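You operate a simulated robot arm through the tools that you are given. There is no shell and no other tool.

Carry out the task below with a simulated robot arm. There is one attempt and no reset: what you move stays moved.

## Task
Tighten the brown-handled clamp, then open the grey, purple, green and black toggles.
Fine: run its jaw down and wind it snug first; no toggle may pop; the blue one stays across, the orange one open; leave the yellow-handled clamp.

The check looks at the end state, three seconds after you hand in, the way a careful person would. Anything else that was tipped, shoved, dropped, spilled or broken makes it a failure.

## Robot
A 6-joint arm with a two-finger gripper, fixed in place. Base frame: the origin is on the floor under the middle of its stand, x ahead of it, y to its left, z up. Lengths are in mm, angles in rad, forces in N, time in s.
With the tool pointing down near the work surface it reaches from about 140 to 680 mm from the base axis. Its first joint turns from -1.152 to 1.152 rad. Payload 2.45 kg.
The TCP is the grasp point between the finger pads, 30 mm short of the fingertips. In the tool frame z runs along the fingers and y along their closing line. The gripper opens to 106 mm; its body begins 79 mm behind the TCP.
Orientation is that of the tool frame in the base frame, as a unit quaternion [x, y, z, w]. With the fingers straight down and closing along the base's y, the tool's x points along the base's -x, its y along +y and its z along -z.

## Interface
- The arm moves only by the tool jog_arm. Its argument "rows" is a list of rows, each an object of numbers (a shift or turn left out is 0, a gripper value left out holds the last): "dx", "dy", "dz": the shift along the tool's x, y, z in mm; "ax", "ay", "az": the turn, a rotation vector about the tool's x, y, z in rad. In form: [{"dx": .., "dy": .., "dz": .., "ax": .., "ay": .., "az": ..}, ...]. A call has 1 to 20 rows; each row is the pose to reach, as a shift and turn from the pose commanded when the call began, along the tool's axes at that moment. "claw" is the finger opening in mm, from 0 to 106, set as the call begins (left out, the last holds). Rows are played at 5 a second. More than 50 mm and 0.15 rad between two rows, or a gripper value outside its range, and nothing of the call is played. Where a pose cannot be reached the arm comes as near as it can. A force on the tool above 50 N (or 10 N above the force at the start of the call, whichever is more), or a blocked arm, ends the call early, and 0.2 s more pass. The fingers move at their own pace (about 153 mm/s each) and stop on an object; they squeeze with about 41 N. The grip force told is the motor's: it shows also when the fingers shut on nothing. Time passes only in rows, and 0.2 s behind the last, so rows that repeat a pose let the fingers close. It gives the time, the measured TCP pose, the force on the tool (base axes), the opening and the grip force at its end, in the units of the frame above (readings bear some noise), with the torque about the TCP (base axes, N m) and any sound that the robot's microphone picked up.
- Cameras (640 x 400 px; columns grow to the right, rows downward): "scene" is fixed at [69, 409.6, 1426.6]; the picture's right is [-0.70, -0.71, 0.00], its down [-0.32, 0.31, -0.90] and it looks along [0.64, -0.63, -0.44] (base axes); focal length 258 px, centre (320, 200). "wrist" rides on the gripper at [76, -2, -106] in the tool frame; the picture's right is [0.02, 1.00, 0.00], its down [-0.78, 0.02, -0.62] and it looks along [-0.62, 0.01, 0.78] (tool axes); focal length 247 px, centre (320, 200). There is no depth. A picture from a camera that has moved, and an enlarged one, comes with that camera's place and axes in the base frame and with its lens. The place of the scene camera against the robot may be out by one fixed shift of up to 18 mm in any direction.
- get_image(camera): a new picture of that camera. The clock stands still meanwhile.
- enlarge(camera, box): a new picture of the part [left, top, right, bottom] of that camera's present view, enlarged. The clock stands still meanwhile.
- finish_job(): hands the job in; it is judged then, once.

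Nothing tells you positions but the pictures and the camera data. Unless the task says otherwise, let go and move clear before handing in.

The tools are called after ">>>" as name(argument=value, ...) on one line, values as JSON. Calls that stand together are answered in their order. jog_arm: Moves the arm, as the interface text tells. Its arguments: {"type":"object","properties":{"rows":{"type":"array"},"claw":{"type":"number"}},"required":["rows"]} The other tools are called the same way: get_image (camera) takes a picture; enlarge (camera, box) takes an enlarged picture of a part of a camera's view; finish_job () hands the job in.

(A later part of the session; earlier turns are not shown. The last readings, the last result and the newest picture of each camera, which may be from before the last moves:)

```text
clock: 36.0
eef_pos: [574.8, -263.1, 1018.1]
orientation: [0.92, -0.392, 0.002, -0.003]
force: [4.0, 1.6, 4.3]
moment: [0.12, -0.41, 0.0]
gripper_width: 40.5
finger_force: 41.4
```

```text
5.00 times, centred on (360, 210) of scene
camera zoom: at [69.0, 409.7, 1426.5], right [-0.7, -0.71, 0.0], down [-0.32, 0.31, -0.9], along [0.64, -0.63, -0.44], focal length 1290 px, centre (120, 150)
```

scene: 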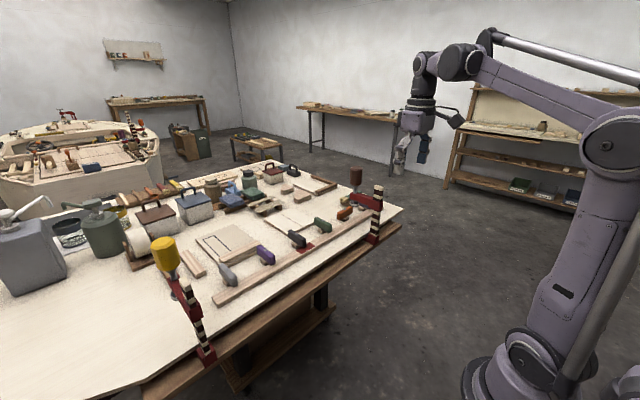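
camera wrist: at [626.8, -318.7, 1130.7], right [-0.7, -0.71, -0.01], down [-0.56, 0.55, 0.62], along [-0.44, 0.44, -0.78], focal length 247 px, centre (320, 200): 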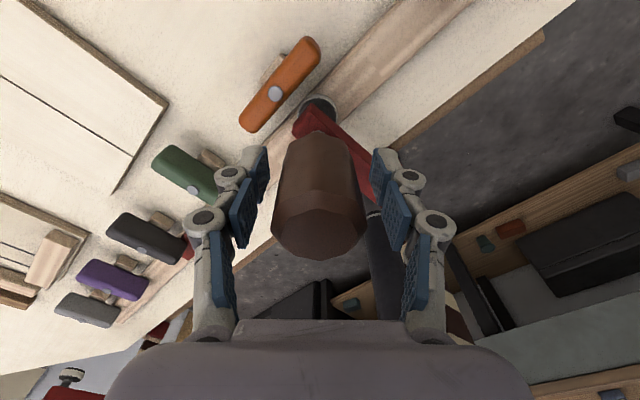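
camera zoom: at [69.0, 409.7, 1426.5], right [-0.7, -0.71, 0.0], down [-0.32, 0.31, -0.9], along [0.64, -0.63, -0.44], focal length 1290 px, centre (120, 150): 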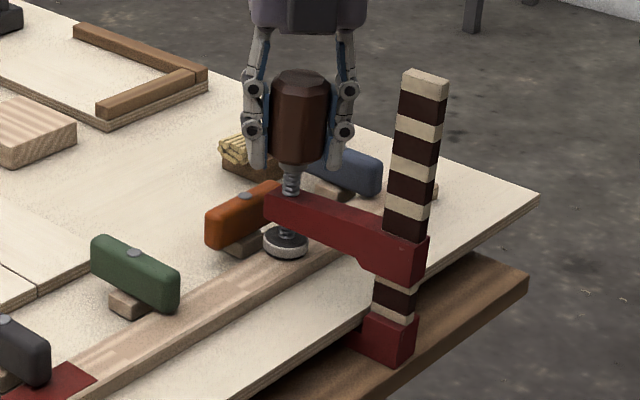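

Gripped again. I'll wind clockwise in stages, watching the torque.

>>> jog_arm(rows=[{"az": 0.14}, {"az": 0.28}, {"az": 0.42}, {"az": 0.56}, {"az": 0.7}, {"az": 0.84}, {"az": 0.98}, {"az": 1.12}, {"az": 1.26}, {"az": 1.4}])

>>> enlarge(camera="scene", box=[320, 170, 400, 250])

```text
clock: 38.2
eef_pos: [573.7, -262.9, 1017.7]
orientation: [-0.449, 0.894, 0.001, 0.003]
force: [0.2, -1.9, 1.3]
moment: [-0.13, -0.3, 0.01]
gripper_width: 40.3
finger_force: 40.7
```

```text
5.00 times, centred on (360, 210) of scene
camera zoom: at [69.0, 409.5, 1426.6], right [-0.7, -0.71, 0.0], down [-0.32, 0.31, -0.9], along [0.64, -0.63, -0.44], focal length 1290 px, centre (120, 150)
```

zoom: 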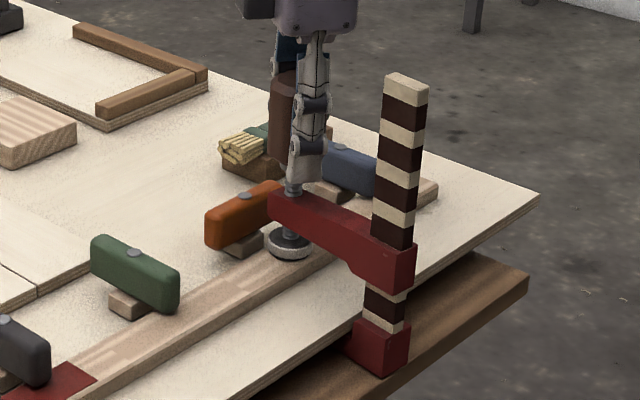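

>>> jog_arm(rows=[{"az": 0.14}, {"az": 0.28}, {"az": 0.42}, {"az": 0.56}, {"az": 0.7}, {"az": 0.84}, {"az": 0.98}, {"az": 1.12}, {"az": 1.26}, {"az": 1.4}])

>>> enlarge(camera="scene", box=[320, 170, 400, 250])

>>> get_image(camera="wrist")

```text
clock: 40.4
eef_pos: [574.1, -265.2, 1017.4]
orientation: [0.232, 0.973, 0.003, 0.002]
force: [4.0, -6.6, -9.1]
moment: [-0.8, -0.98, 0.05]
gripper_width: 40.2
finger_force: 41.0
```

```text
5.00 times, centred on (360, 210) of scene
camera zoom: at [69.2, 409.3, 1426.6], right [-0.7, -0.71, 0.0], down [-0.32, 0.31, -0.9], along [0.64, -0.63, -0.45], focal length 1290 px, centre (120, 150)
```

zoom: 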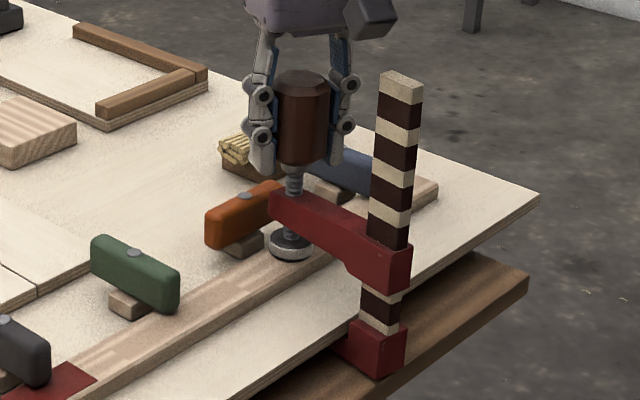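

```text
taken
camera wrist: at [503.6, -233.0, 1124.1], right [0.43, 0.9, 0.01], down [0.7, -0.34, 0.62], along [0.56, -0.27, -0.78], focal length 247 px, centre (320, 200)
```

wrist: 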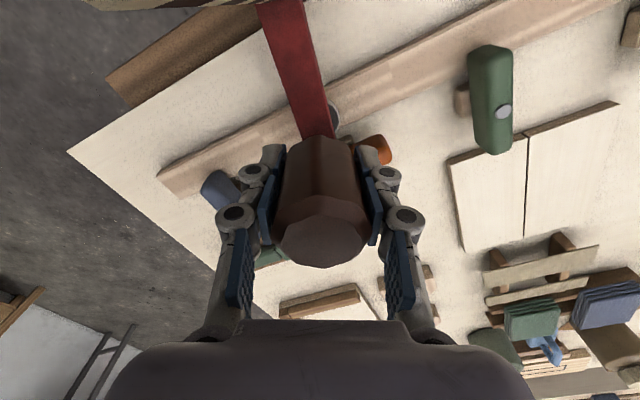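

The tool now feels about 9 N pulling down, so I'll let the handle follow down a little and see how the load changes.

>>> jog_arm(rows=[{"dz": 0.8}, {"dz": 1.6}, {"dz": 1.6}])

>>> enlarge(camera="scene", box=[340, 190, 390, 230])

```text
clock: 41.2
eef_pos: [573.0, -262.2, 1017.0]
orientation: [0.23, 0.973, 0.004, 0.001]
force: [-0.4, -2.3, 5.5]
moment: [-0.35, -0.31, -0.03]
gripper_width: 40.0
finger_force: 41.4
```

```text
10.00 times, centred on (365, 210) of scene
camera zoom: at [68.8, 409.6, 1426.6], right [-0.7, -0.71, 0.0], down [-0.32, 0.31, -0.9], along [0.64, -0.63, -0.44], focal length 2580 px, centre (-130, 100)
```

zoom: 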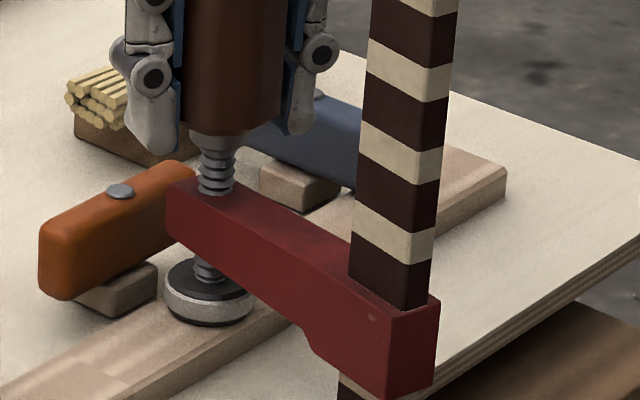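

Pad contact is firm again at about +5 N. I'll keep winding.

>>> jog_arm(rows=[{"az": 0.14}, {"az": 0.28}, {"az": 0.42}, {"az": 0.56}, {"az": 0.7}, {"az": 0.84}, {"az": 0.98}, {"az": 1.12}, {"az": 1.26}, {"az": 1.4}])

>>> enlarge(camera="scene", box=[320, 170, 400, 250])

>>> get_image(camera="wrist")

```text
clock: 43.4
eef_pos: [574.0, -263.9, 1016.2]
orientation: [0.804, 0.595, 0.002, 0.0]
force: [-9.4, 0.9, 1.3]
moment: [-0.26, 0.68, 0.08]
gripper_width: 40.0
finger_force: 40.8
```

```text
5.00 times, centred on (360, 210) of scene
camera zoom: at [68.7, 409.6, 1426.6], right [-0.7, -0.71, 0.0], down [-0.32, 0.31, -0.9], along [0.64, -0.63, -0.44], focal length 1290 px, centre (120, 150)
```

zoom: 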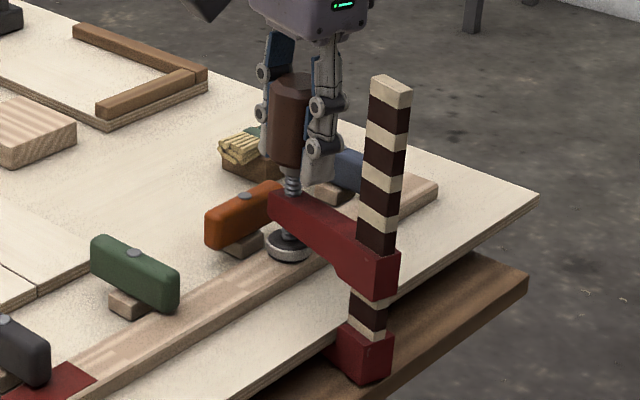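

```text
taken
camera wrist: at [592.3, -191.2, 1123.4], right [0.96, -0.27, 0.0], down [-0.21, -0.76, 0.62], along [-0.17, -0.59, -0.79], focal length 247 px, centre (320, 200)
```

wrist: 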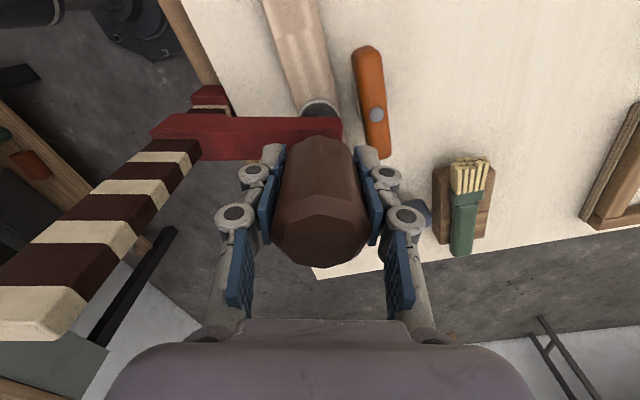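

The clamp has swung until its bar rests against the bench edge. I'll drag the screw 15 mm along the rail and back so the bar lags and the arm straightens.

>>> jog_arm(rows=[{"dx": -5, "dy": 1.5}, {"dx": -10, "dy": 3}, {"dx": -15, "dy": 4.5}, {"dx": -18, "dy": 5.4}, {"dx": -18, "dy": 5.4}])

>>> enlarge(camera="scene", box=[320, 170, 400, 250])

```text
clock: 44.6
eef_pos: [575.7, -281.8, 1015.6]
orientation: [0.803, 0.596, 0.004, 0.001]
force: [-0.2, 9.5, 4.8]
moment: [0.7, -0.3, -0.01]
gripper_width: 40.2
finger_force: 41.1
```

```text
5.00 times, centred on (360, 210) of scene
camera zoom: at [68.9, 409.9, 1426.5], right [-0.7, -0.71, 0.0], down [-0.32, 0.31, -0.9], along [0.64, -0.63, -0.44], focal length 1290 px, centre (120, 150)
```

zoom: 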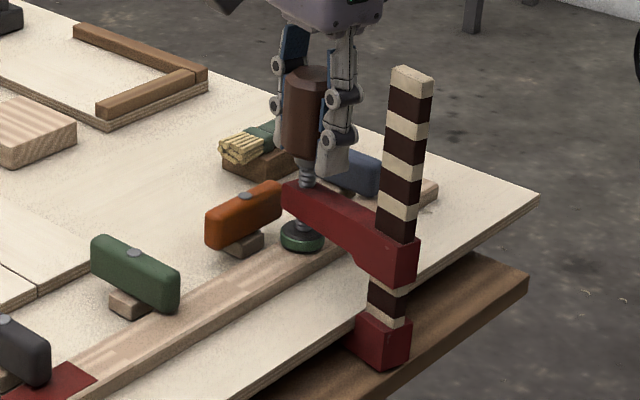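

The ring on the pad looks green now; I'll zoom in on it.

>>> enlarge(camera="scene", box=[340, 190, 390, 230])

>>> get_image(camera="wrist")

>>> enlarge(camera="scene", box=[160, 230, 220, 370])

```text
10.00 times, centred on (365, 210) of scene
camera zoom: at [68.9, 409.9, 1426.5], right [-0.7, -0.71, 0.0], down [-0.32, 0.31, -0.9], along [0.64, -0.63, -0.44], focal length 2580 px, centre (-130, 100)
```

zoom: 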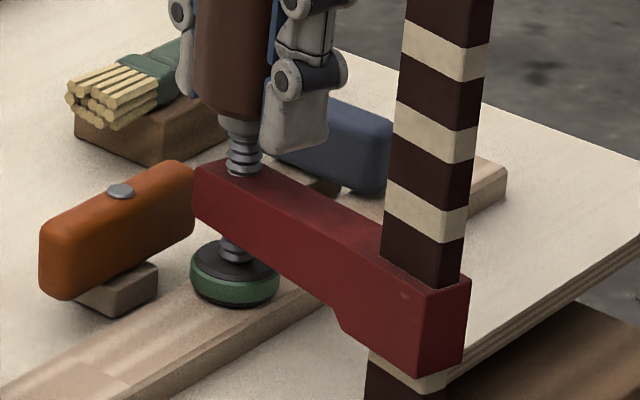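

```text
taken
camera wrist: at [593.0, -209.6, 1123.3], right [0.96, -0.27, 0.0], down [-0.21, -0.76, 0.62], along [-0.16, -0.6, -0.79], focal length 247 px, centre (320, 200)
```

wrist: 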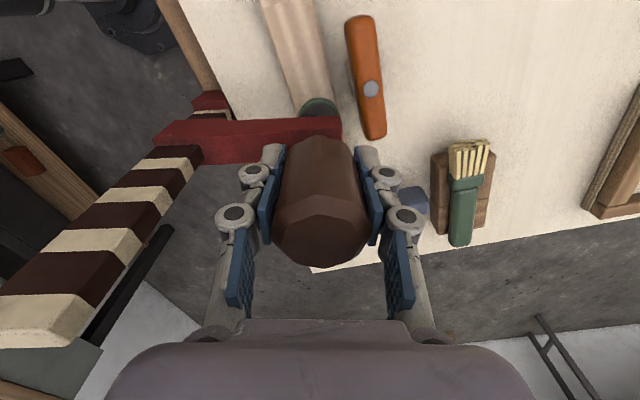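

```text
2.86 times, centred on (190, 300) of scene
camera zoom: at [68.9, 409.9, 1426.5], right [-0.7, -0.71, 0.0], down [-0.32, 0.31, -0.9], along [0.64, -0.63, -0.44], focal length 737 px, centre (691, -86)
```

zoom: 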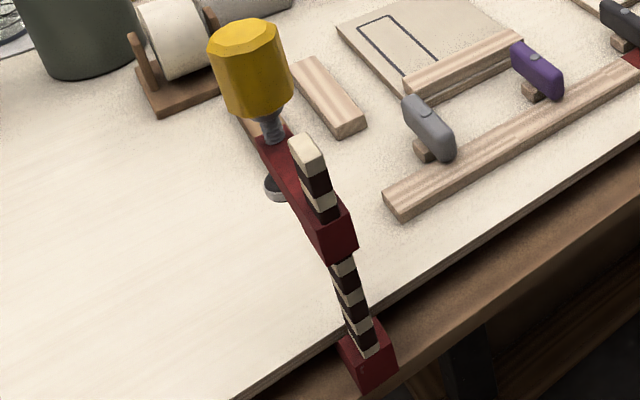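

The pad's ring is a load indicator and has gone green, so the clamp is biting. I'll relax the side load by moving back a few mm and check whether it stays green.

>>> jog_arm(rows=[{"dx": 2, "dy": -0.6}, {"dx": 4, "dy": -1.2}, {"dx": 4, "dy": -1.2}])

>>> enlarge(camera="scene", box=[340, 190, 390, 230])

```text
clock: 45.4
eef_pos: [574.0, -281.2, 1016.4]
orientation: [0.803, 0.596, 0.002, 0.002]
force: [3.7, -9.8, 0.5]
moment: [-1.23, -0.31, -0.02]
gripper_width: 40.0
finger_force: 40.9
```

```text
10.00 times, centred on (365, 210) of scene
camera zoom: at [69.1, 409.3, 1426.6], right [-0.7, -0.71, 0.0], down [-0.32, 0.31, -0.9], along [0.64, -0.63, -0.45], focal length 2580 px, centre (-130, 100)
```

zoom: 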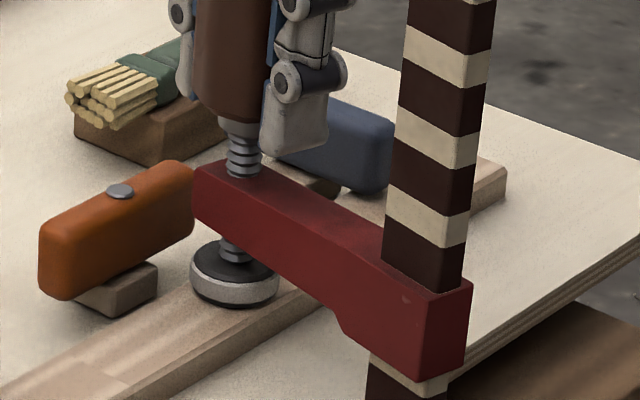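

White again, so it's on the edge of snug and needs a bit more winding. First I'll bring the screw back along the rail, which should also straighten the arm.

>>> jog_arm(rows=[{"dx": 3, "dy": -0.9}, {"dx": 6, "dy": -1.8}, {"dx": 9, "dy": -2.7}, {"dx": 12, "dy": -3.6}, {"dx": 12, "dy": -3.6}])

>>> enlarge(camera="scene", box=[320, 170, 400, 250])

>>> get_image(camera="wrist")

```text
clock: 46.6
eef_pos: [573.9, -266.7, 1015.5]
orientation: [0.803, 0.595, 0.001, 0.001]
force: [-1.7, -14.6, -14.9]
moment: [-1.21, 0.01, 0.0]
gripper_width: 39.7
finger_force: 41.2
```

```text
5.00 times, centred on (360, 210) of scene
camera zoom: at [69.2, 409.1, 1426.7], right [-0.7, -0.71, 0.0], down [-0.32, 0.31, -0.9], along [0.64, -0.63, -0.45], focal length 1290 px, centre (120, 150)
```

zoom: 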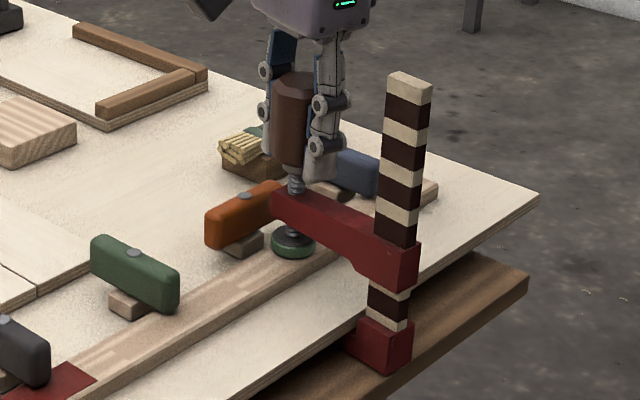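

```text
taken
camera wrist: at [592.7, -194.2, 1123.1], right [0.96, -0.27, 0.0], down [-0.21, -0.75, 0.62], along [-0.17, -0.6, -0.78], focal length 247 px, centre (320, 200)
```

wrist: 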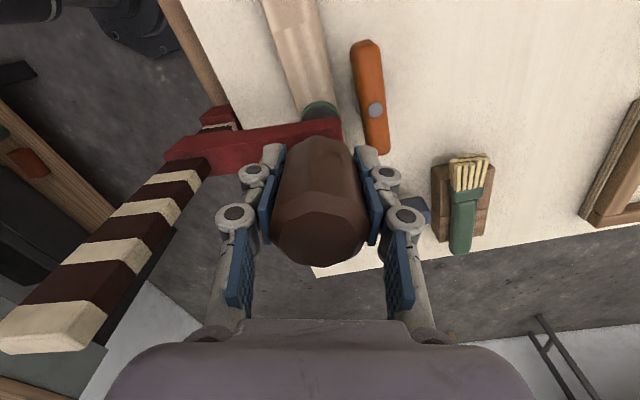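

The arm is straighter now. I'll relax the drag slightly and wind on in small steps.

>>> jog_arm(rows=[{"dx": -1, "dy": 0.3, "dz": 0.5}, {"dx": -2, "dy": 0.6, "dz": 1}, {"dx": -2, "dy": 0.6, "dz": 1, "az": 0.12}, {"dx": -2, "dy": 0.6, "dz": 1, "az": 0.24}, {"dx": -2, "dy": 0.6, "dz": 1, "az": 0.36}, {"dx": -2, "dy": 0.6, "dz": 1, "az": 0.48}, {"dx": -2, "dy": 0.6, "dz": 1, "az": 0.6}])

>>> enlarge(camera="scene", box=[320, 170, 400, 250])

```text
clock: 48.2
eef_pos: [573.5, -266.3, 1015.2]
orientation: [0.944, 0.331, 0.003, -0.001]
force: [2.3, -4.4, 13.3]
moment: [-0.19, -0.6, 0.01]
gripper_width: 40.2
finger_force: 40.5
```

```text
5.00 times, centred on (360, 210) of scene
camera zoom: at [68.8, 409.6, 1426.6], right [-0.7, -0.71, 0.0], down [-0.32, 0.31, -0.9], along [0.64, -0.63, -0.44], focal length 1290 px, centre (120, 150)
```

zoom: 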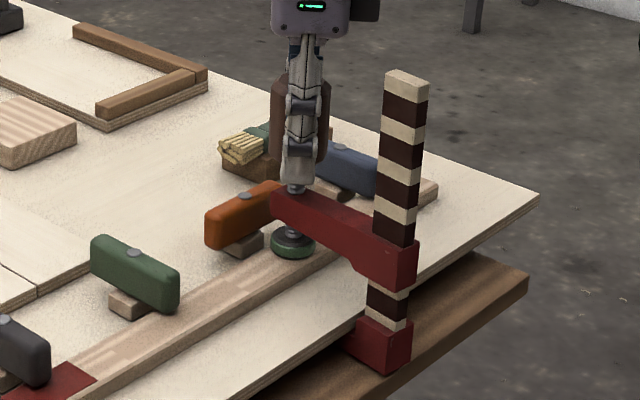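

>>> jog_arm(rows=[{"az": 0.12}, {"az": 0.24}, {"az": 0.36}, {"az": 0.48}, {"az": 0.6}, {"az": 0.72}, {"az": 0.8}])

>>> enlarge(camera="scene", box=[320, 170, 400, 250])

```text
clock: 49.8
eef_pos: [574.0, -267.3, 1015.8]
orientation: [0.998, -0.062, 0.003, -0.002]
force: [4.7, -2.4, 3.4]
moment: [-0.36, -1.19, 0.03]
gripper_width: 39.9
finger_force: 40.9
```

```text
5.00 times, centred on (360, 210) of scene
camera zoom: at [69.1, 409.5, 1426.6], right [-0.7, -0.71, 0.0], down [-0.32, 0.31, -0.9], along [0.64, -0.63, -0.44], focal length 1290 px, centre (120, 150)
```

zoom: 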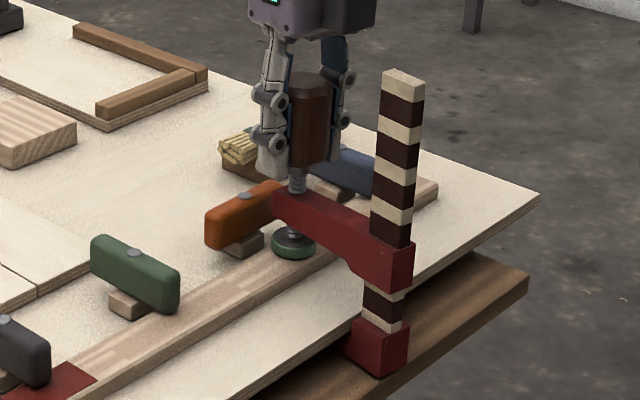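

Still green under the tool. I'll release now and see whether it stays green on its own.

>>> jog_arm(rows=[{"dx": 0}, {"dx": 0}, {"dz": -4}, {"dz": -4}], claw=62)

>>> enlarge(camera="scene", box=[320, 170, 400, 250])

>>> get_image(camera="wrist")

```text
clock: 50.8
eef_pos: [574.5, -267.6, 1019.5]
orientation: [0.998, -0.063, 0.002, -0.002]
force: [-0.5, 0.1, 0.2]
moment: [0.0, -0.04, 0.0]
gripper_width: 62.0
finger_force: 0.1
```

```text
5.00 times, centred on (360, 210) of scene
camera zoom: at [69.0, 409.6, 1426.6], right [-0.7, -0.71, 0.0], down [-0.32, 0.31, -0.9], along [0.64, -0.63, -0.44], focal length 1290 px, centre (120, 150)
```

zoom: 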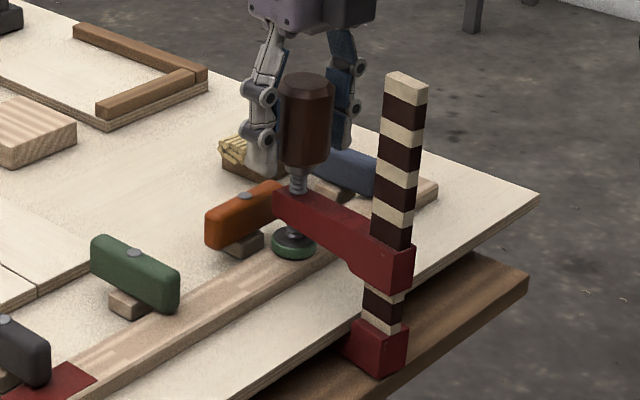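

```text
taken
camera wrist: at [648.3, -276.8, 1126.3], right [-0.1, -0.99, -0.01], down [-0.78, 0.08, 0.62], along [-0.61, 0.07, -0.79], focal length 247 px, centre (320, 200)
```

wrist: 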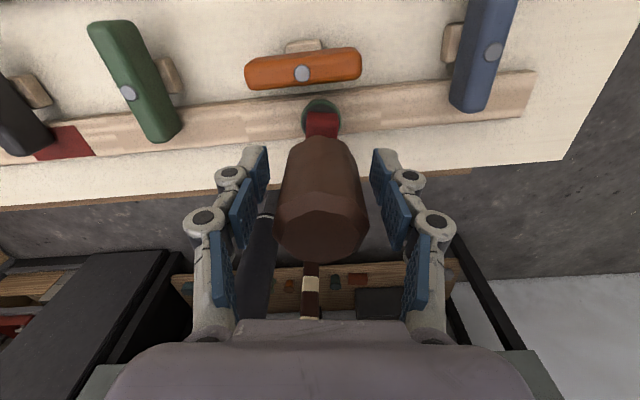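

It stays green with the gripper off, so the clamp is snug by itself. For some margin I'll take a fresh bite and add a fraction of a turn, watching the indicator.

>>> jog_arm(rows=[{"az": -0.14}, {"az": -0.28}, {"az": -0.42}, {"az": -0.56}, {"az": -0.7}, {"az": -0.84}, {"az": -0.98}, {"az": -1.12}, {"az": -1.26}, {"az": -1.4}, {"az": -1.5}, {"az": -1.5, "dz": 4}, {"az": -1.5, "dz": 4}], claw=62)

>>> get_image(camera="wrist")

```text
clock: 53.6
eef_pos: [573.2, -268.4, 1015.0]
orientation: [0.772, 0.635, 0.003, -0.001]
force: [0.6, 0.9, 0.9]
moment: [0.0, -0.01, 0.01]
gripper_width: 62.1
finger_force: 0.1
```

```text
taken
camera wrist: at [585.0, -193.4, 1122.7], right [0.99, -0.17, 0.0], down [-0.14, -0.77, 0.62], along [-0.1, -0.61, -0.79], focal length 247 px, centre (320, 200)
```

wrist: 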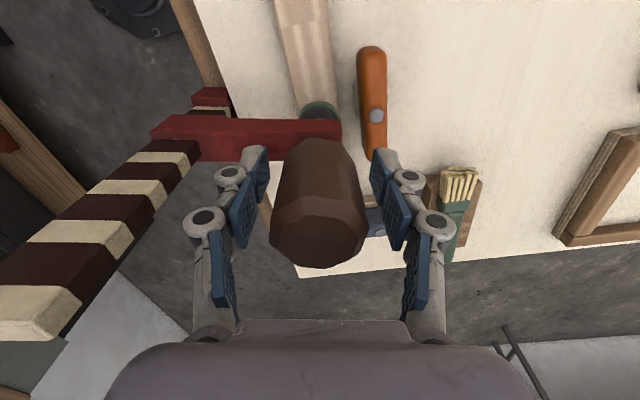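

>>> jog_arm(rows=[{"dz": 0}, {"dz": 0}, {"dz": 0}], claw=20)

>>> jog_arm(rows=[{"az": 0.1}, {"az": 0.2}, {"az": 0.3}, {"az": 0.4}, {"az": 0.5}, {"az": 0.6}])

>>> enlarge(camera="scene", box=[320, 170, 400, 250])

```text
clock: 54.4
eef_pos: [573.0, -267.0, 1016.3]
orientation: [0.772, 0.635, 0.003, -0.001]
force: [-4.3, 1.1, 7.0]
moment: [0.04, 0.28, -0.02]
gripper_width: 39.0
finger_force: 40.8
```

```text
clock: 55.8
eef_pos: [573.6, -267.3, 1014.1]
orientation: [0.926, 0.377, 0.004, -0.002]
force: [-4.0, 0.0, 4.0]
moment: [-0.16, 0.19, 0.04]
gripper_width: 39.3
finger_force: 40.9
```

```text
5.00 times, centred on (360, 210) of scene
camera zoom: at [68.8, 409.6, 1426.5], right [-0.7, -0.71, 0.0], down [-0.32, 0.31, -0.9], along [0.64, -0.63, -0.44], focal length 1290 px, centre (120, 150)
```

zoom: 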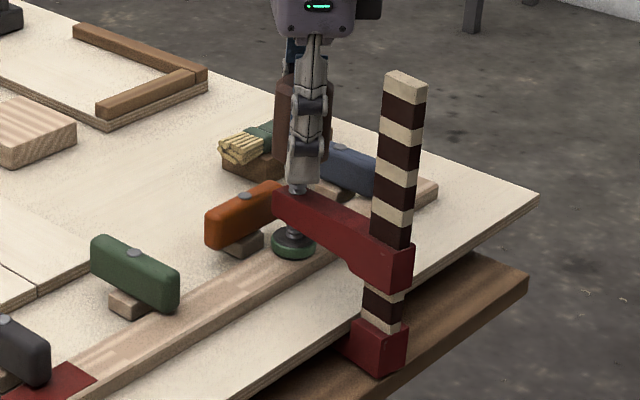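

Still green, and this time the clamp body did not swing, so it's really biting. I'll add a little more.

>>> jog_arm(rows=[{"az": 0.1}, {"az": 0.2}, {"az": 0.3}, {"az": 0.4}, {"az": 0.5}, {"az": 0.6}])

>>> enlarge(camera="scene", box=[340, 190, 390, 230])

```text
clock: 57.2
eef_pos: [574.0, -268.5, 1014.4]
orientation: [0.996, 0.087, 0.002, -0.001]
force: [-2.6, -4.4, -0.3]
moment: [-0.42, -0.14, -0.01]
gripper_width: 39.0
finger_force: 41.1
```

```text
10.00 times, centred on (365, 210) of scene
camera zoom: at [69.0, 409.4, 1426.6], right [-0.7, -0.71, 0.0], down [-0.32, 0.31, -0.9], along [0.64, -0.63, -0.44], focal length 2580 px, centre (-130, 100)
```

zoom: 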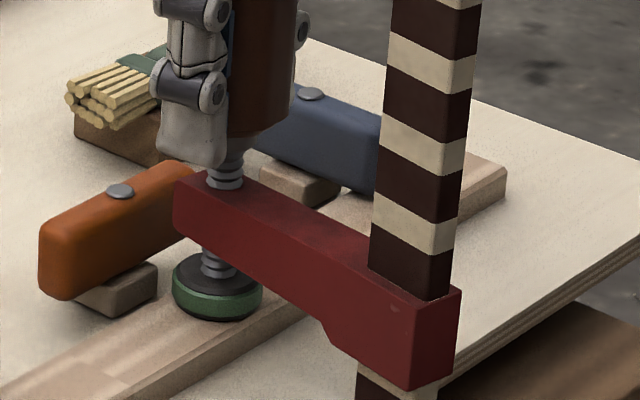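

Green with the clamp body steady; the jaw is down and wound snug with some margin. I'll release and back away toward the robot, fingers straddling the bar with wide clearance.

>>> jog_arm(rows=[{"dx": 0}, {"dx": 0}, {"dz": -5}, {"dz": -10}, {"dz": -10}], claw=100)

>>> get_image(camera="wrist")

>>> enlarge(camera="scene", box=[320, 170, 400, 250])

```text
clock: 58.4
eef_pos: [573.8, -268.8, 1024.4]
orientation: [0.996, 0.087, 0.002, -0.002]
force: [0.4, 0.1, 0.1]
moment: [0.0, 0.02, 0.01]
gripper_width: 100.0
finger_force: 0.0
```

```text
taken
camera wrist: at [647.1, -254.0, 1132.7], right [0.2, -0.98, 0.0], down [-0.77, -0.16, 0.62], along [-0.61, -0.12, -0.79], focal length 247 px, centre (320, 200)
```

wrist: 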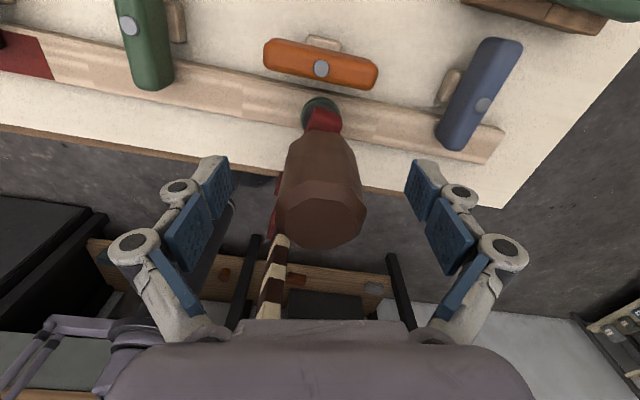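

```text
5.00 times, centred on (360, 210) of scene
camera zoom: at [69.0, 409.6, 1426.6], right [-0.7, -0.71, 0.0], down [-0.32, 0.31, -0.9], along [0.64, -0.63, -0.44], focal length 1290 px, centre (120, 150)
```

zoom: 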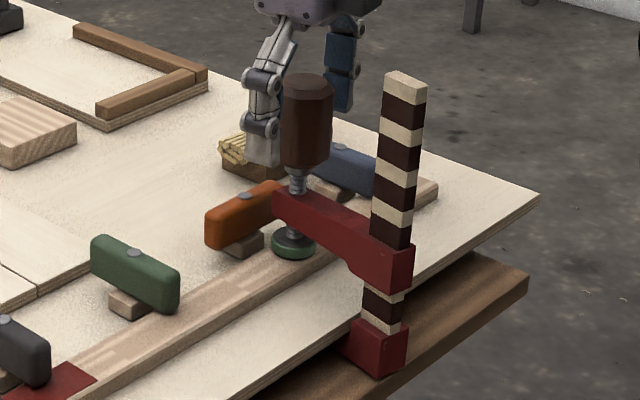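

>>> jog_arm(rows=[{"dz": -18}, {"dx": 0.5, "dy": -3, "dz": -36}, {"dx": -18.7, "dy": -9.4, "dz": -46}, {"dx": -38.4, "dy": -12.9, "dz": -60}, {"dx": -67.9, "dy": -18.1, "dz": -85}, {"dx": -97.5, "dy": -23.3, "dz": -110}, {"dx": -130, "dy": -29, "dz": -135}, {"dx": -130, "dy": -29, "dz": -135}], claw=106)

>>> get_image(camera="scene")

```text
clock: 60.2
eef_pos: [440.0, -261.5, 1162.7]
orientation: [0.996, 0.088, 0.003, -0.002]
force: [-0.1, -0.2, 0.6]
moment: [-0.03, 0.0, -0.01]
gripper_width: 106.0
finger_force: 0.0
```

```text
taken
```

scene: 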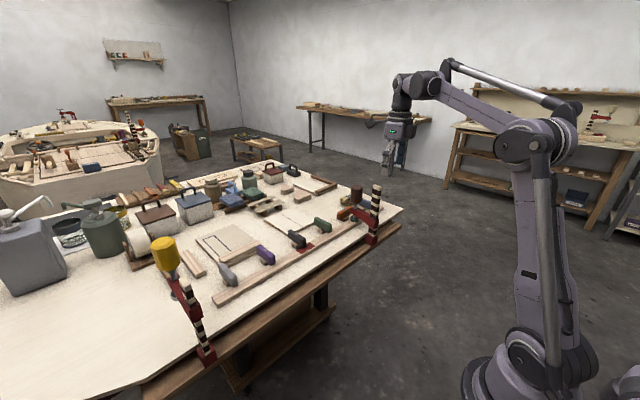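

The clamp is clear of the gripper. Now I'll turn the wrist back and travel toward the grey toggle end, staying high on the robot side.

>>> jog_arm(rows=[{"dx": 2.5, "dy": -14, "az": -0.145}, {"dx": 5, "dy": -28, "az": -0.29}, {"dx": 7.5, "dy": -42, "az": -0.435}, {"dx": 10, "dy": -56, "az": -0.58}, {"dx": 12.5, "dy": -70, "az": -0.725}, {"dx": 15, "dy": -84, "az": -0.87}, {"dx": 17.5, "dy": -98, "az": -1.015}, {"dx": 20, "dy": -112, "az": -1.16}, {"dx": 22.5, "dy": -126, "az": -1.305}, {"dx": 25, "dy": -140, "az": -1.45}, {"dx": 27.5, "dy": -154, "az": -1.595}, {"dx": 30, "dy": -168, "az": -1.74}, {"dx": 32.5, "dy": -182, "az": -1.885}, {"dx": 35, "dy": -196, "az": -2.03}, {"dx": 37.5, "dy": -210, "az": -2.175}, {"dx": 40, "dy": -224, "az": -2.32}, {"dx": 42.5, "dy": -238, "az": -2.465}, {"dx": 45, "dy": -252, "az": -2.61}, {"dx": 47.5, "dy": -266, "az": -2.755}, {"dx": 50, "dy": -280, "az": -2.9}])

>>> get_image(camera="wrist")

```text
clock: 64.4
eef_pos: [440.5, 22.6, 1159.2]
orientation: [0.03, 1.0, 0.003, 0.002]
force: [-0.5, 0.1, -0.6]
moment: [0.0, -0.02, -0.01]
gripper_width: 105.9
finger_force: 0.1
```

```text
taken
camera wrist: at [362.2, 24.3, 1266.4], right [0.04, 1.0, 0.0], down [0.78, -0.03, 0.62], along [0.62, -0.02, -0.78], focal length 247 px, centre (320, 200)
```

wrist: 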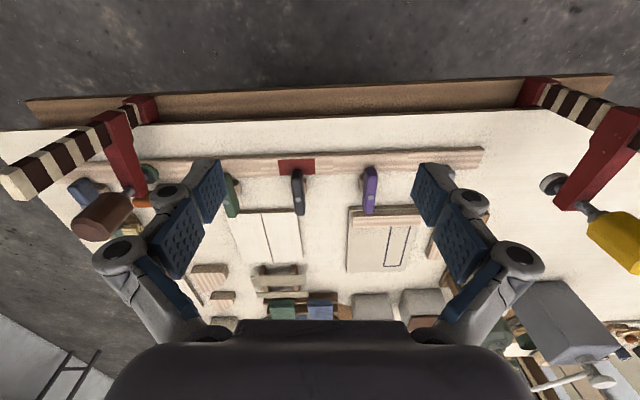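

Now I'll move closer over the grey toggle, with the gripper narrowed, to look at it in detail.

>>> jog_arm(rows=[{"dx": -15, "dy": 27, "dz": 17, "az": -0.03}, {"dx": -31, "dy": 54, "dz": 34, "az": -0.06}, {"dx": -46, "dy": 81, "dz": 51, "az": -0.06}, {"dx": -62, "dy": 108, "dz": 68, "az": -0.06}, {"dx": -77, "dy": 135, "dz": 85, "az": -0.06}, {"dx": -93, "dy": 162, "dz": 102, "az": -0.06}, {"dx": -108, "dy": 185, "dz": 115, "az": -0.06}, {"dx": -108, "dy": 185, "dz": 115, "az": -0.06}], claw=60)

>>> get_image(camera="wrist")

>>> get_image(camera="scene")

```text
clock: 66.2
eef_pos: [561.6, 200.4, 1049.4]
orientation: [0.004, 1.0, 0.002, 0.002]
force: [0.7, -0.3, -0.2]
moment: [0.0, 0.0, -0.02]
gripper_width: 60.0
finger_force: 0.1
```

```text
taken
camera wrist: at [482.2, 198.7, 1153.8], right [-0.02, 1.0, 0.0], down [0.78, 0.01, 0.63], along [0.62, 0.01, -0.78], focal length 247 px, centre (320, 200)
```

wrist: 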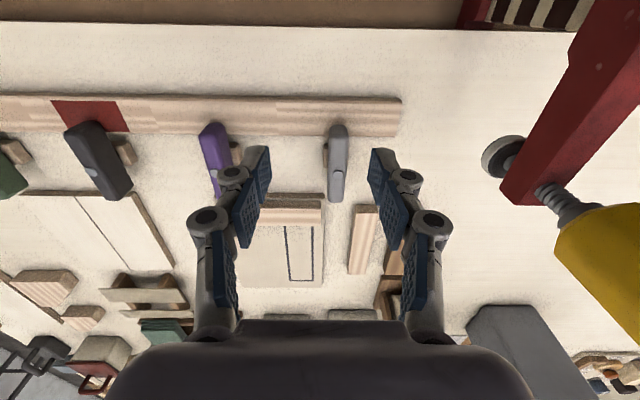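

```text
taken
```

scene: 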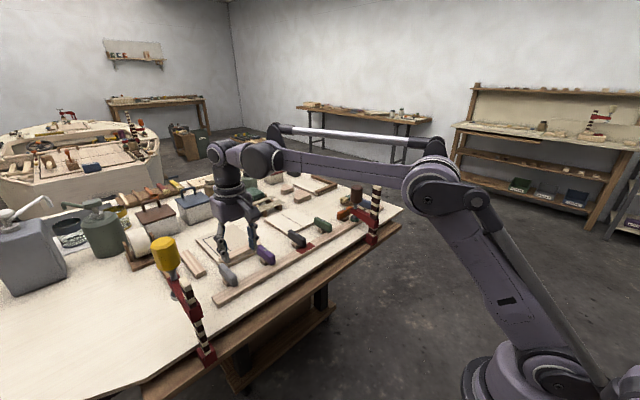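

>>> enlarge(camera="wrist", box=[260, 90, 420, 240])

>>> enlarge(camera="scene", box=[200, 230, 300, 310])

```text
2.67 times, centred on (340, 165) of wrist
camera zoom: at [482.2, 198.7, 1153.8], right [-0.02, 1.0, 0.0], down [0.78, 0.01, 0.63], along [0.62, 0.01, -0.78], focal length 659 px, centre (267, 293)
```

zoom: 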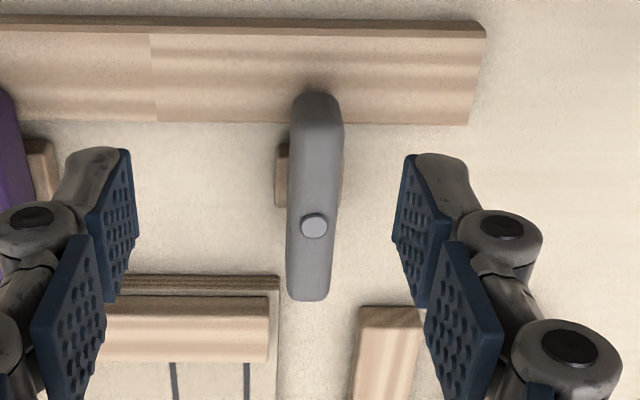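

```text
5.00 times, centred on (250, 270) of scene
camera zoom: at [69.0, 409.6, 1426.6], right [-0.7, -0.71, 0.0], down [-0.32, 0.31, -0.9], along [0.64, -0.63, -0.44], focal length 1290 px, centre (670, -150)
```

zoom: 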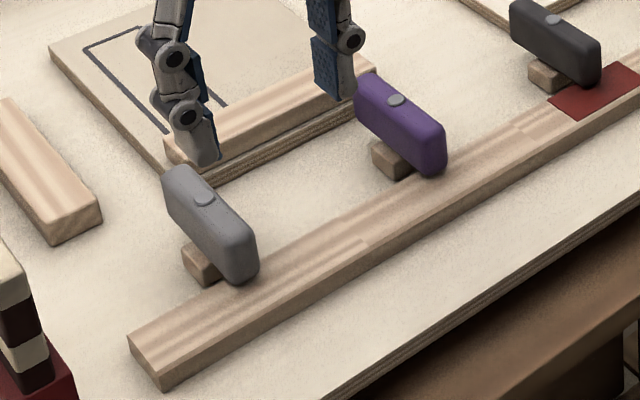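

The grey pin comes out at about (613, 217.5, 949). The bar is about 77 mm long and 20 mm wide, centred on its pin, and its tail overlaps the rail. I'll move above it with the fingers straddling.

>>> jog_arm(rows=[{"dx": -15, "dy": 5, "dz": 12}, {"dx": -30, "dy": 10, "dz": 25}, {"dx": -45, "dy": 15, "dz": 38}, {"dx": -51.5, "dy": 17.3, "dz": 50}, {"dx": -51.5, "dy": 17.3, "dz": 50}], claw=60)

>>> get_image(camera="wrist")

>>> enlarge(camera="scene", box=[200, 210, 300, 310])

```text
clock: 67.4
eef_pos: [611.9, 217.0, 997.4]
orientation: [0.003, 1.0, 0.003, 0.003]
force: [-0.2, 0.4, -0.3]
moment: [0.02, 0.02, -0.02]
gripper_width: 60.0
finger_force: 0.1
```

```text
taken
camera wrist: at [534.0, 214.5, 1103.7], right [-0.02, 1.0, 0.0], down [0.78, 0.01, 0.63], along [0.62, 0.01, -0.78], focal length 247 px, centre (320, 200)
```

wrist: 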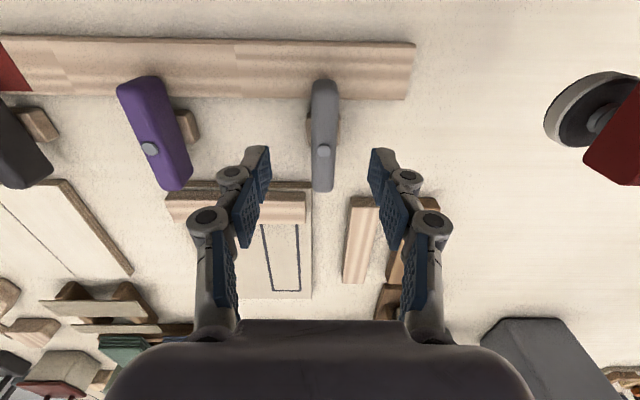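

```text
4.00 times, centred on (250, 260) of scene
camera zoom: at [69.0, 409.6, 1426.6], right [-0.7, -0.71, 0.0], down [-0.32, 0.31, -0.9], along [0.64, -0.63, -0.44], focal length 1032 px, centre (600, -40)
```

zoom: 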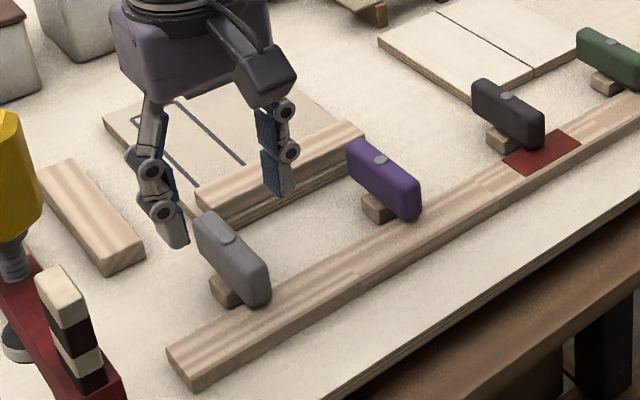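

The pin fix agrees at (613.5, 218.5, 948). I'll descend around the grey bar, with the fingertips stopping just above the rail and base block level.

>>> jog_arm(rows=[{"dx": -1.5, "dy": 1.2, "dz": 12}, {"dx": -1.5, "dy": 1.2, "dz": 24}, {"dx": -1.5, "dy": 1.2, "dz": 35}, {"dx": -1.5, "dy": 1.2, "dz": 42}, {"dx": -1.5, "dy": 1.2, "dz": 46}, {"dx": -1.5, "dy": 1.2, "dz": 46}], claw=60)

>>> get_image(camera="wrist")

>>> enlarge(camera="scene", box=[200, 230, 270, 310])

```text
clock: 68.8
eef_pos: [612.0, 218.3, 952.4]
orientation: [0.002, 1.0, 0.003, 0.002]
force: [0.7, 0.2, 0.0]
moment: [0.02, -0.02, -0.03]
gripper_width: 60.1
finger_force: 0.0
```

```text
taken
camera wrist: at [535.3, 215.7, 1058.7], right [-0.02, 1.0, 0.0], down [0.78, 0.01, 0.63], along [0.62, 0.01, -0.78], focal length 247 px, centre (320, 200)
```

wrist: 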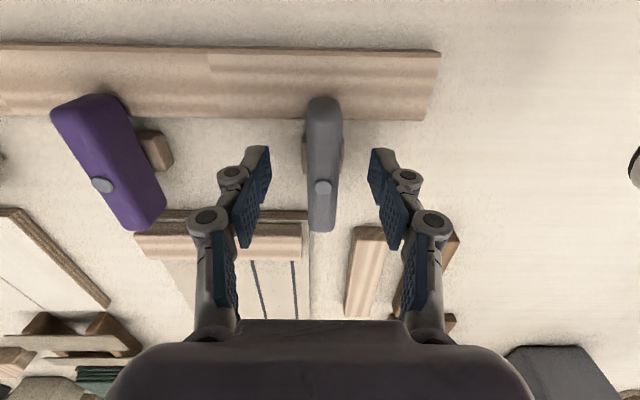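

```text
5.00 times, centred on (235, 270) of scene
camera zoom: at [69.0, 409.6, 1426.6], right [-0.7, -0.71, 0.0], down [-0.32, 0.31, -0.9], along [0.64, -0.63, -0.44], focal length 1290 px, centre (745, -150)
```

zoom: 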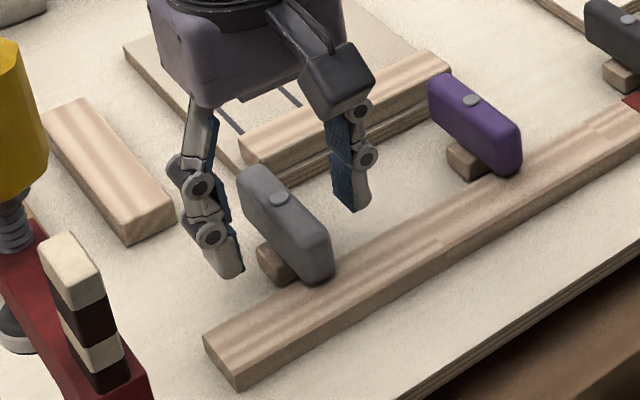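

>>> jog_arm(rows=[{"dz": 0}, {"dz": 0}, {"dz": 0}], claw=8)

>>> enlarge(camera="scene", box=[200, 230, 270, 310])

>>> get_image(camera="wrist")

```text
clock: 69.6
eef_pos: [613.9, 220.3, 951.9]
orientation: [0.002, 1.0, 0.004, 0.003]
force: [3.2, 11.0, 5.1]
moment: [0.33, -0.27, 0.06]
gripper_width: 17.7
finger_force: 42.8
```

```text
5.00 times, centred on (235, 270) of scene
camera zoom: at [69.0, 409.8, 1426.5], right [-0.7, -0.71, 0.0], down [-0.32, 0.31, -0.9], along [0.64, -0.63, -0.44], focal length 1290 px, centre (745, -150)
```

zoom: 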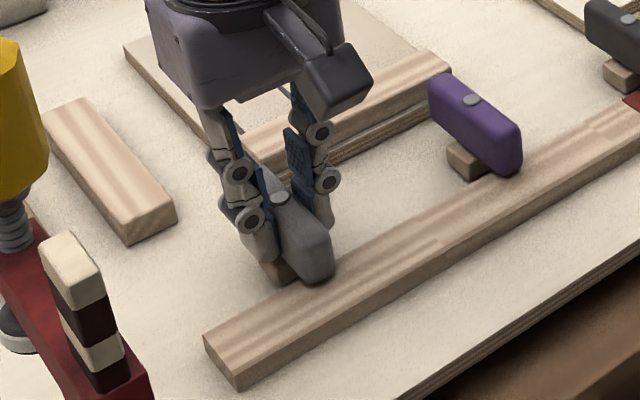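

```text
taken
camera wrist: at [535.1, 217.0, 1058.8], right [-0.02, 1.0, 0.01], down [0.78, 0.01, 0.63], along [0.63, 0.02, -0.78], focal length 247 px, centre (320, 200)
```

wrist: 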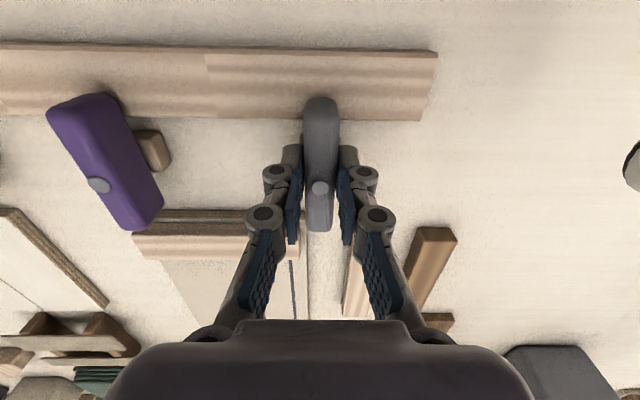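

Gripped at 17.7 mm, with the bar sitting about 1.5 mm further +y than my target. I'll recentre and start turning gently counter-clockwise, keeping the camera away from the yellow clamp.

>>> jog_arm(rows=[{"dy": 0.7, "dx": -0.3}, {"dy": 1.4, "dx": -0.6}, {"dy": 1.4, "dx": -0.6}])

>>> jog_arm(rows=[{"az": -0.06}, {"az": -0.12}, {"az": -0.18}, {"az": -0.24}])

>>> get_image(camera="wrist")

>>> enlarge(camera="scene", box=[200, 230, 270, 310])

```text
clock: 70.4
eef_pos: [613.2, 220.1, 953.0]
orientation: [0.002, 1.0, 0.002, 0.001]
force: [-13.5, 5.9, 0.4]
moment: [0.11, -0.15, 0.01]
gripper_width: 17.6
finger_force: 42.7
```

```text
clock: 71.4
eef_pos: [615.8, 219.9, 951.8]
orientation: [-0.117, 0.993, 0.002, 0.004]
force: [-4.6, 5.6, 13.5]
moment: [0.19, 0.57, -1.61]
gripper_width: 22.9
finger_force: 44.8
```

```text
taken
camera wrist: at [539.5, 199.3, 1058.7], right [-0.25, 0.97, 0.0], down [0.75, 0.19, 0.63], along [0.61, 0.16, -0.78], focal length 247 px, centre (320, 200)
```

wrist: 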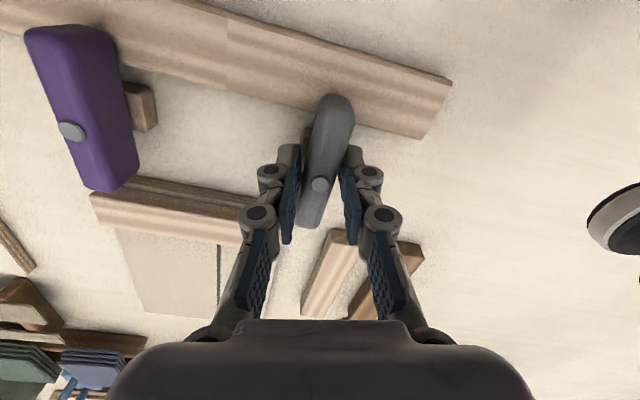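

```text
5.00 times, centred on (235, 270) of scene
camera zoom: at [68.6, 409.6, 1426.6], right [-0.7, -0.71, 0.0], down [-0.32, 0.31, -0.9], along [0.64, -0.63, -0.44], focal length 1290 px, centre (745, -150)
```

zoom: 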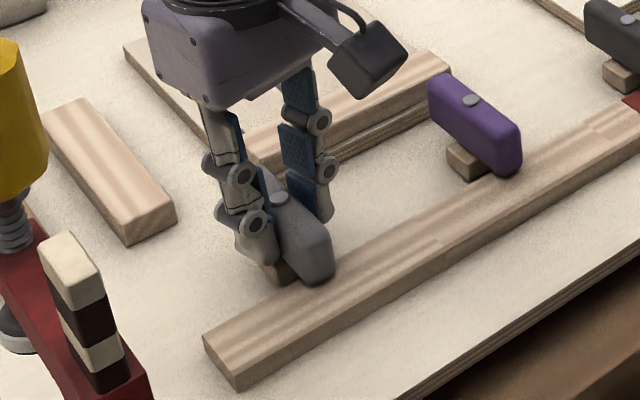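

The bar resists turning that way: 1.6 N m of torque, and the pads were forced apart. That's likely its stop, so I'll go back and try the other way.

>>> jog_arm(rows=[{"az": 0.06}, {"az": 0.12}, {"az": 0.18}, {"az": 0.24}, {"az": 0.24}])

>>> jog_arm(rows=[{"az": 0.05}, {"az": 0.1}, {"az": 0.15}, {"az": 0.2}])

>>> get_image(camera="wrist")

>>> enlarge(camera="scene", box=[200, 230, 270, 310])

```text
clock: 72.6
eef_pos: [614.7, 220.0, 951.7]
orientation: [0.002, 1.0, 0.003, 0.004]
force: [5.1, 3.1, 9.3]
moment: [0.07, -0.4, -0.01]
gripper_width: 17.9
finger_force: 43.1
```

```text
clock: 73.6
eef_pos: [615.8, 220.1, 952.0]
orientation: [0.103, 0.995, 0.003, 0.002]
force: [2.6, 2.9, -10.9]
moment: [-0.2, -1.34, 0.05]
gripper_width: 17.7
finger_force: 43.2
```

```text
taken
camera wrist: at [538.2, 232.9, 1058.0], right [0.18, 0.98, 0.01], down [0.77, -0.15, 0.62], along [0.61, -0.11, -0.78], focal length 247 px, centre (320, 200)
```

wrist: 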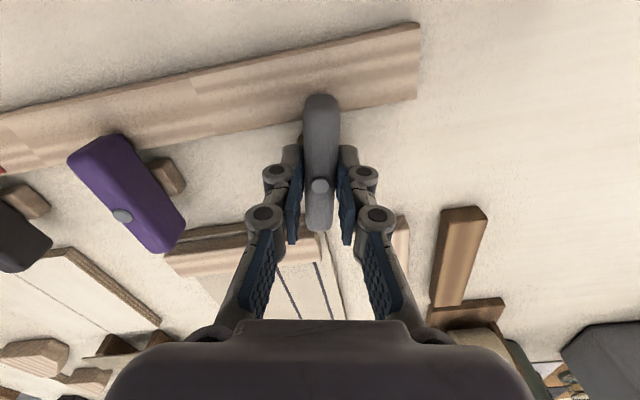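

```text
5.00 times, centred on (235, 270) of scene
camera zoom: at [69.3, 409.7, 1426.5], right [-0.7, -0.71, 0.0], down [-0.32, 0.31, -0.9], along [0.64, -0.63, -0.44], focal length 1290 px, centre (745, -150)
```

zoom: 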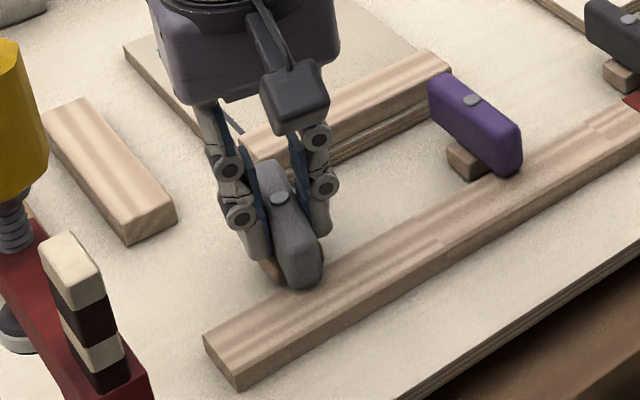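

It turns freely clockwise, with no torque, so that's the opening direction. The camera would come too close to the yellow handle for a full quarter turn, so I'll turn partway here and re-grip from the other side.

>>> jog_arm(rows=[{"az": 0.08}, {"az": 0.16}, {"az": 0.24}, {"az": 0.32}, {"az": 0.4}])

>>> enlarge(camera="scene", box=[190, 220, 270, 310])

>>> get_image(camera="wrist")

```text
clock: 74.8
eef_pos: [615.5, 219.4, 953.3]
orientation: [0.298, 0.954, 0.004, 0.003]
force: [11.6, 3.0, 5.6]
moment: [-0.23, -0.74, 0.0]
gripper_width: 17.5
finger_force: 43.1
```

```text
4.44 times, centred on (230, 265) of scene
camera zoom: at [69.2, 409.6, 1426.5], right [-0.7, -0.71, 0.0], down [-0.32, 0.31, -0.9], along [0.64, -0.63, -0.44], focal length 1146 px, centre (720, -89)
```

zoom: 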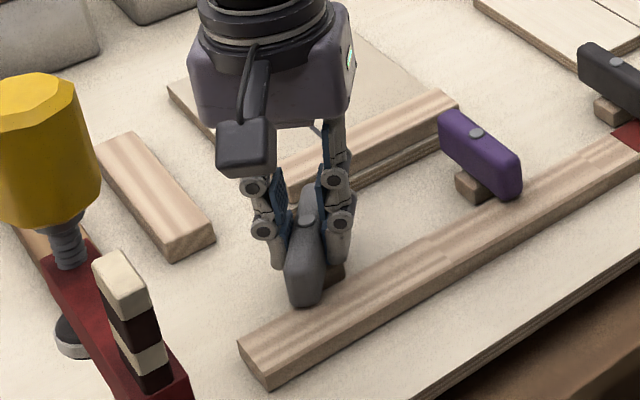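

```text
taken
camera wrist: at [549.4, 261.2, 1058.0], right [0.55, 0.83, 0.01], down [0.65, -0.44, 0.62], along [0.52, -0.34, -0.78], focal length 247 px, centre (320, 200)
```

wrist: 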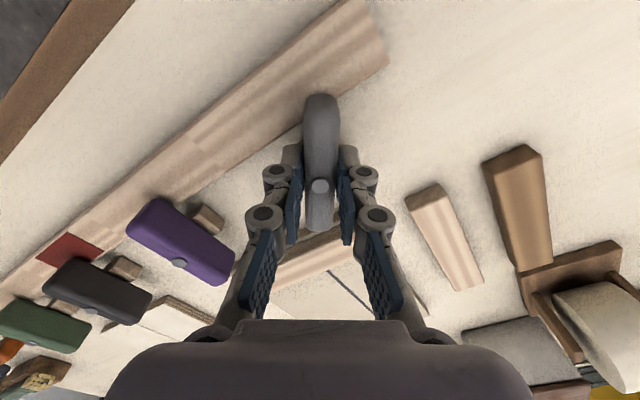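

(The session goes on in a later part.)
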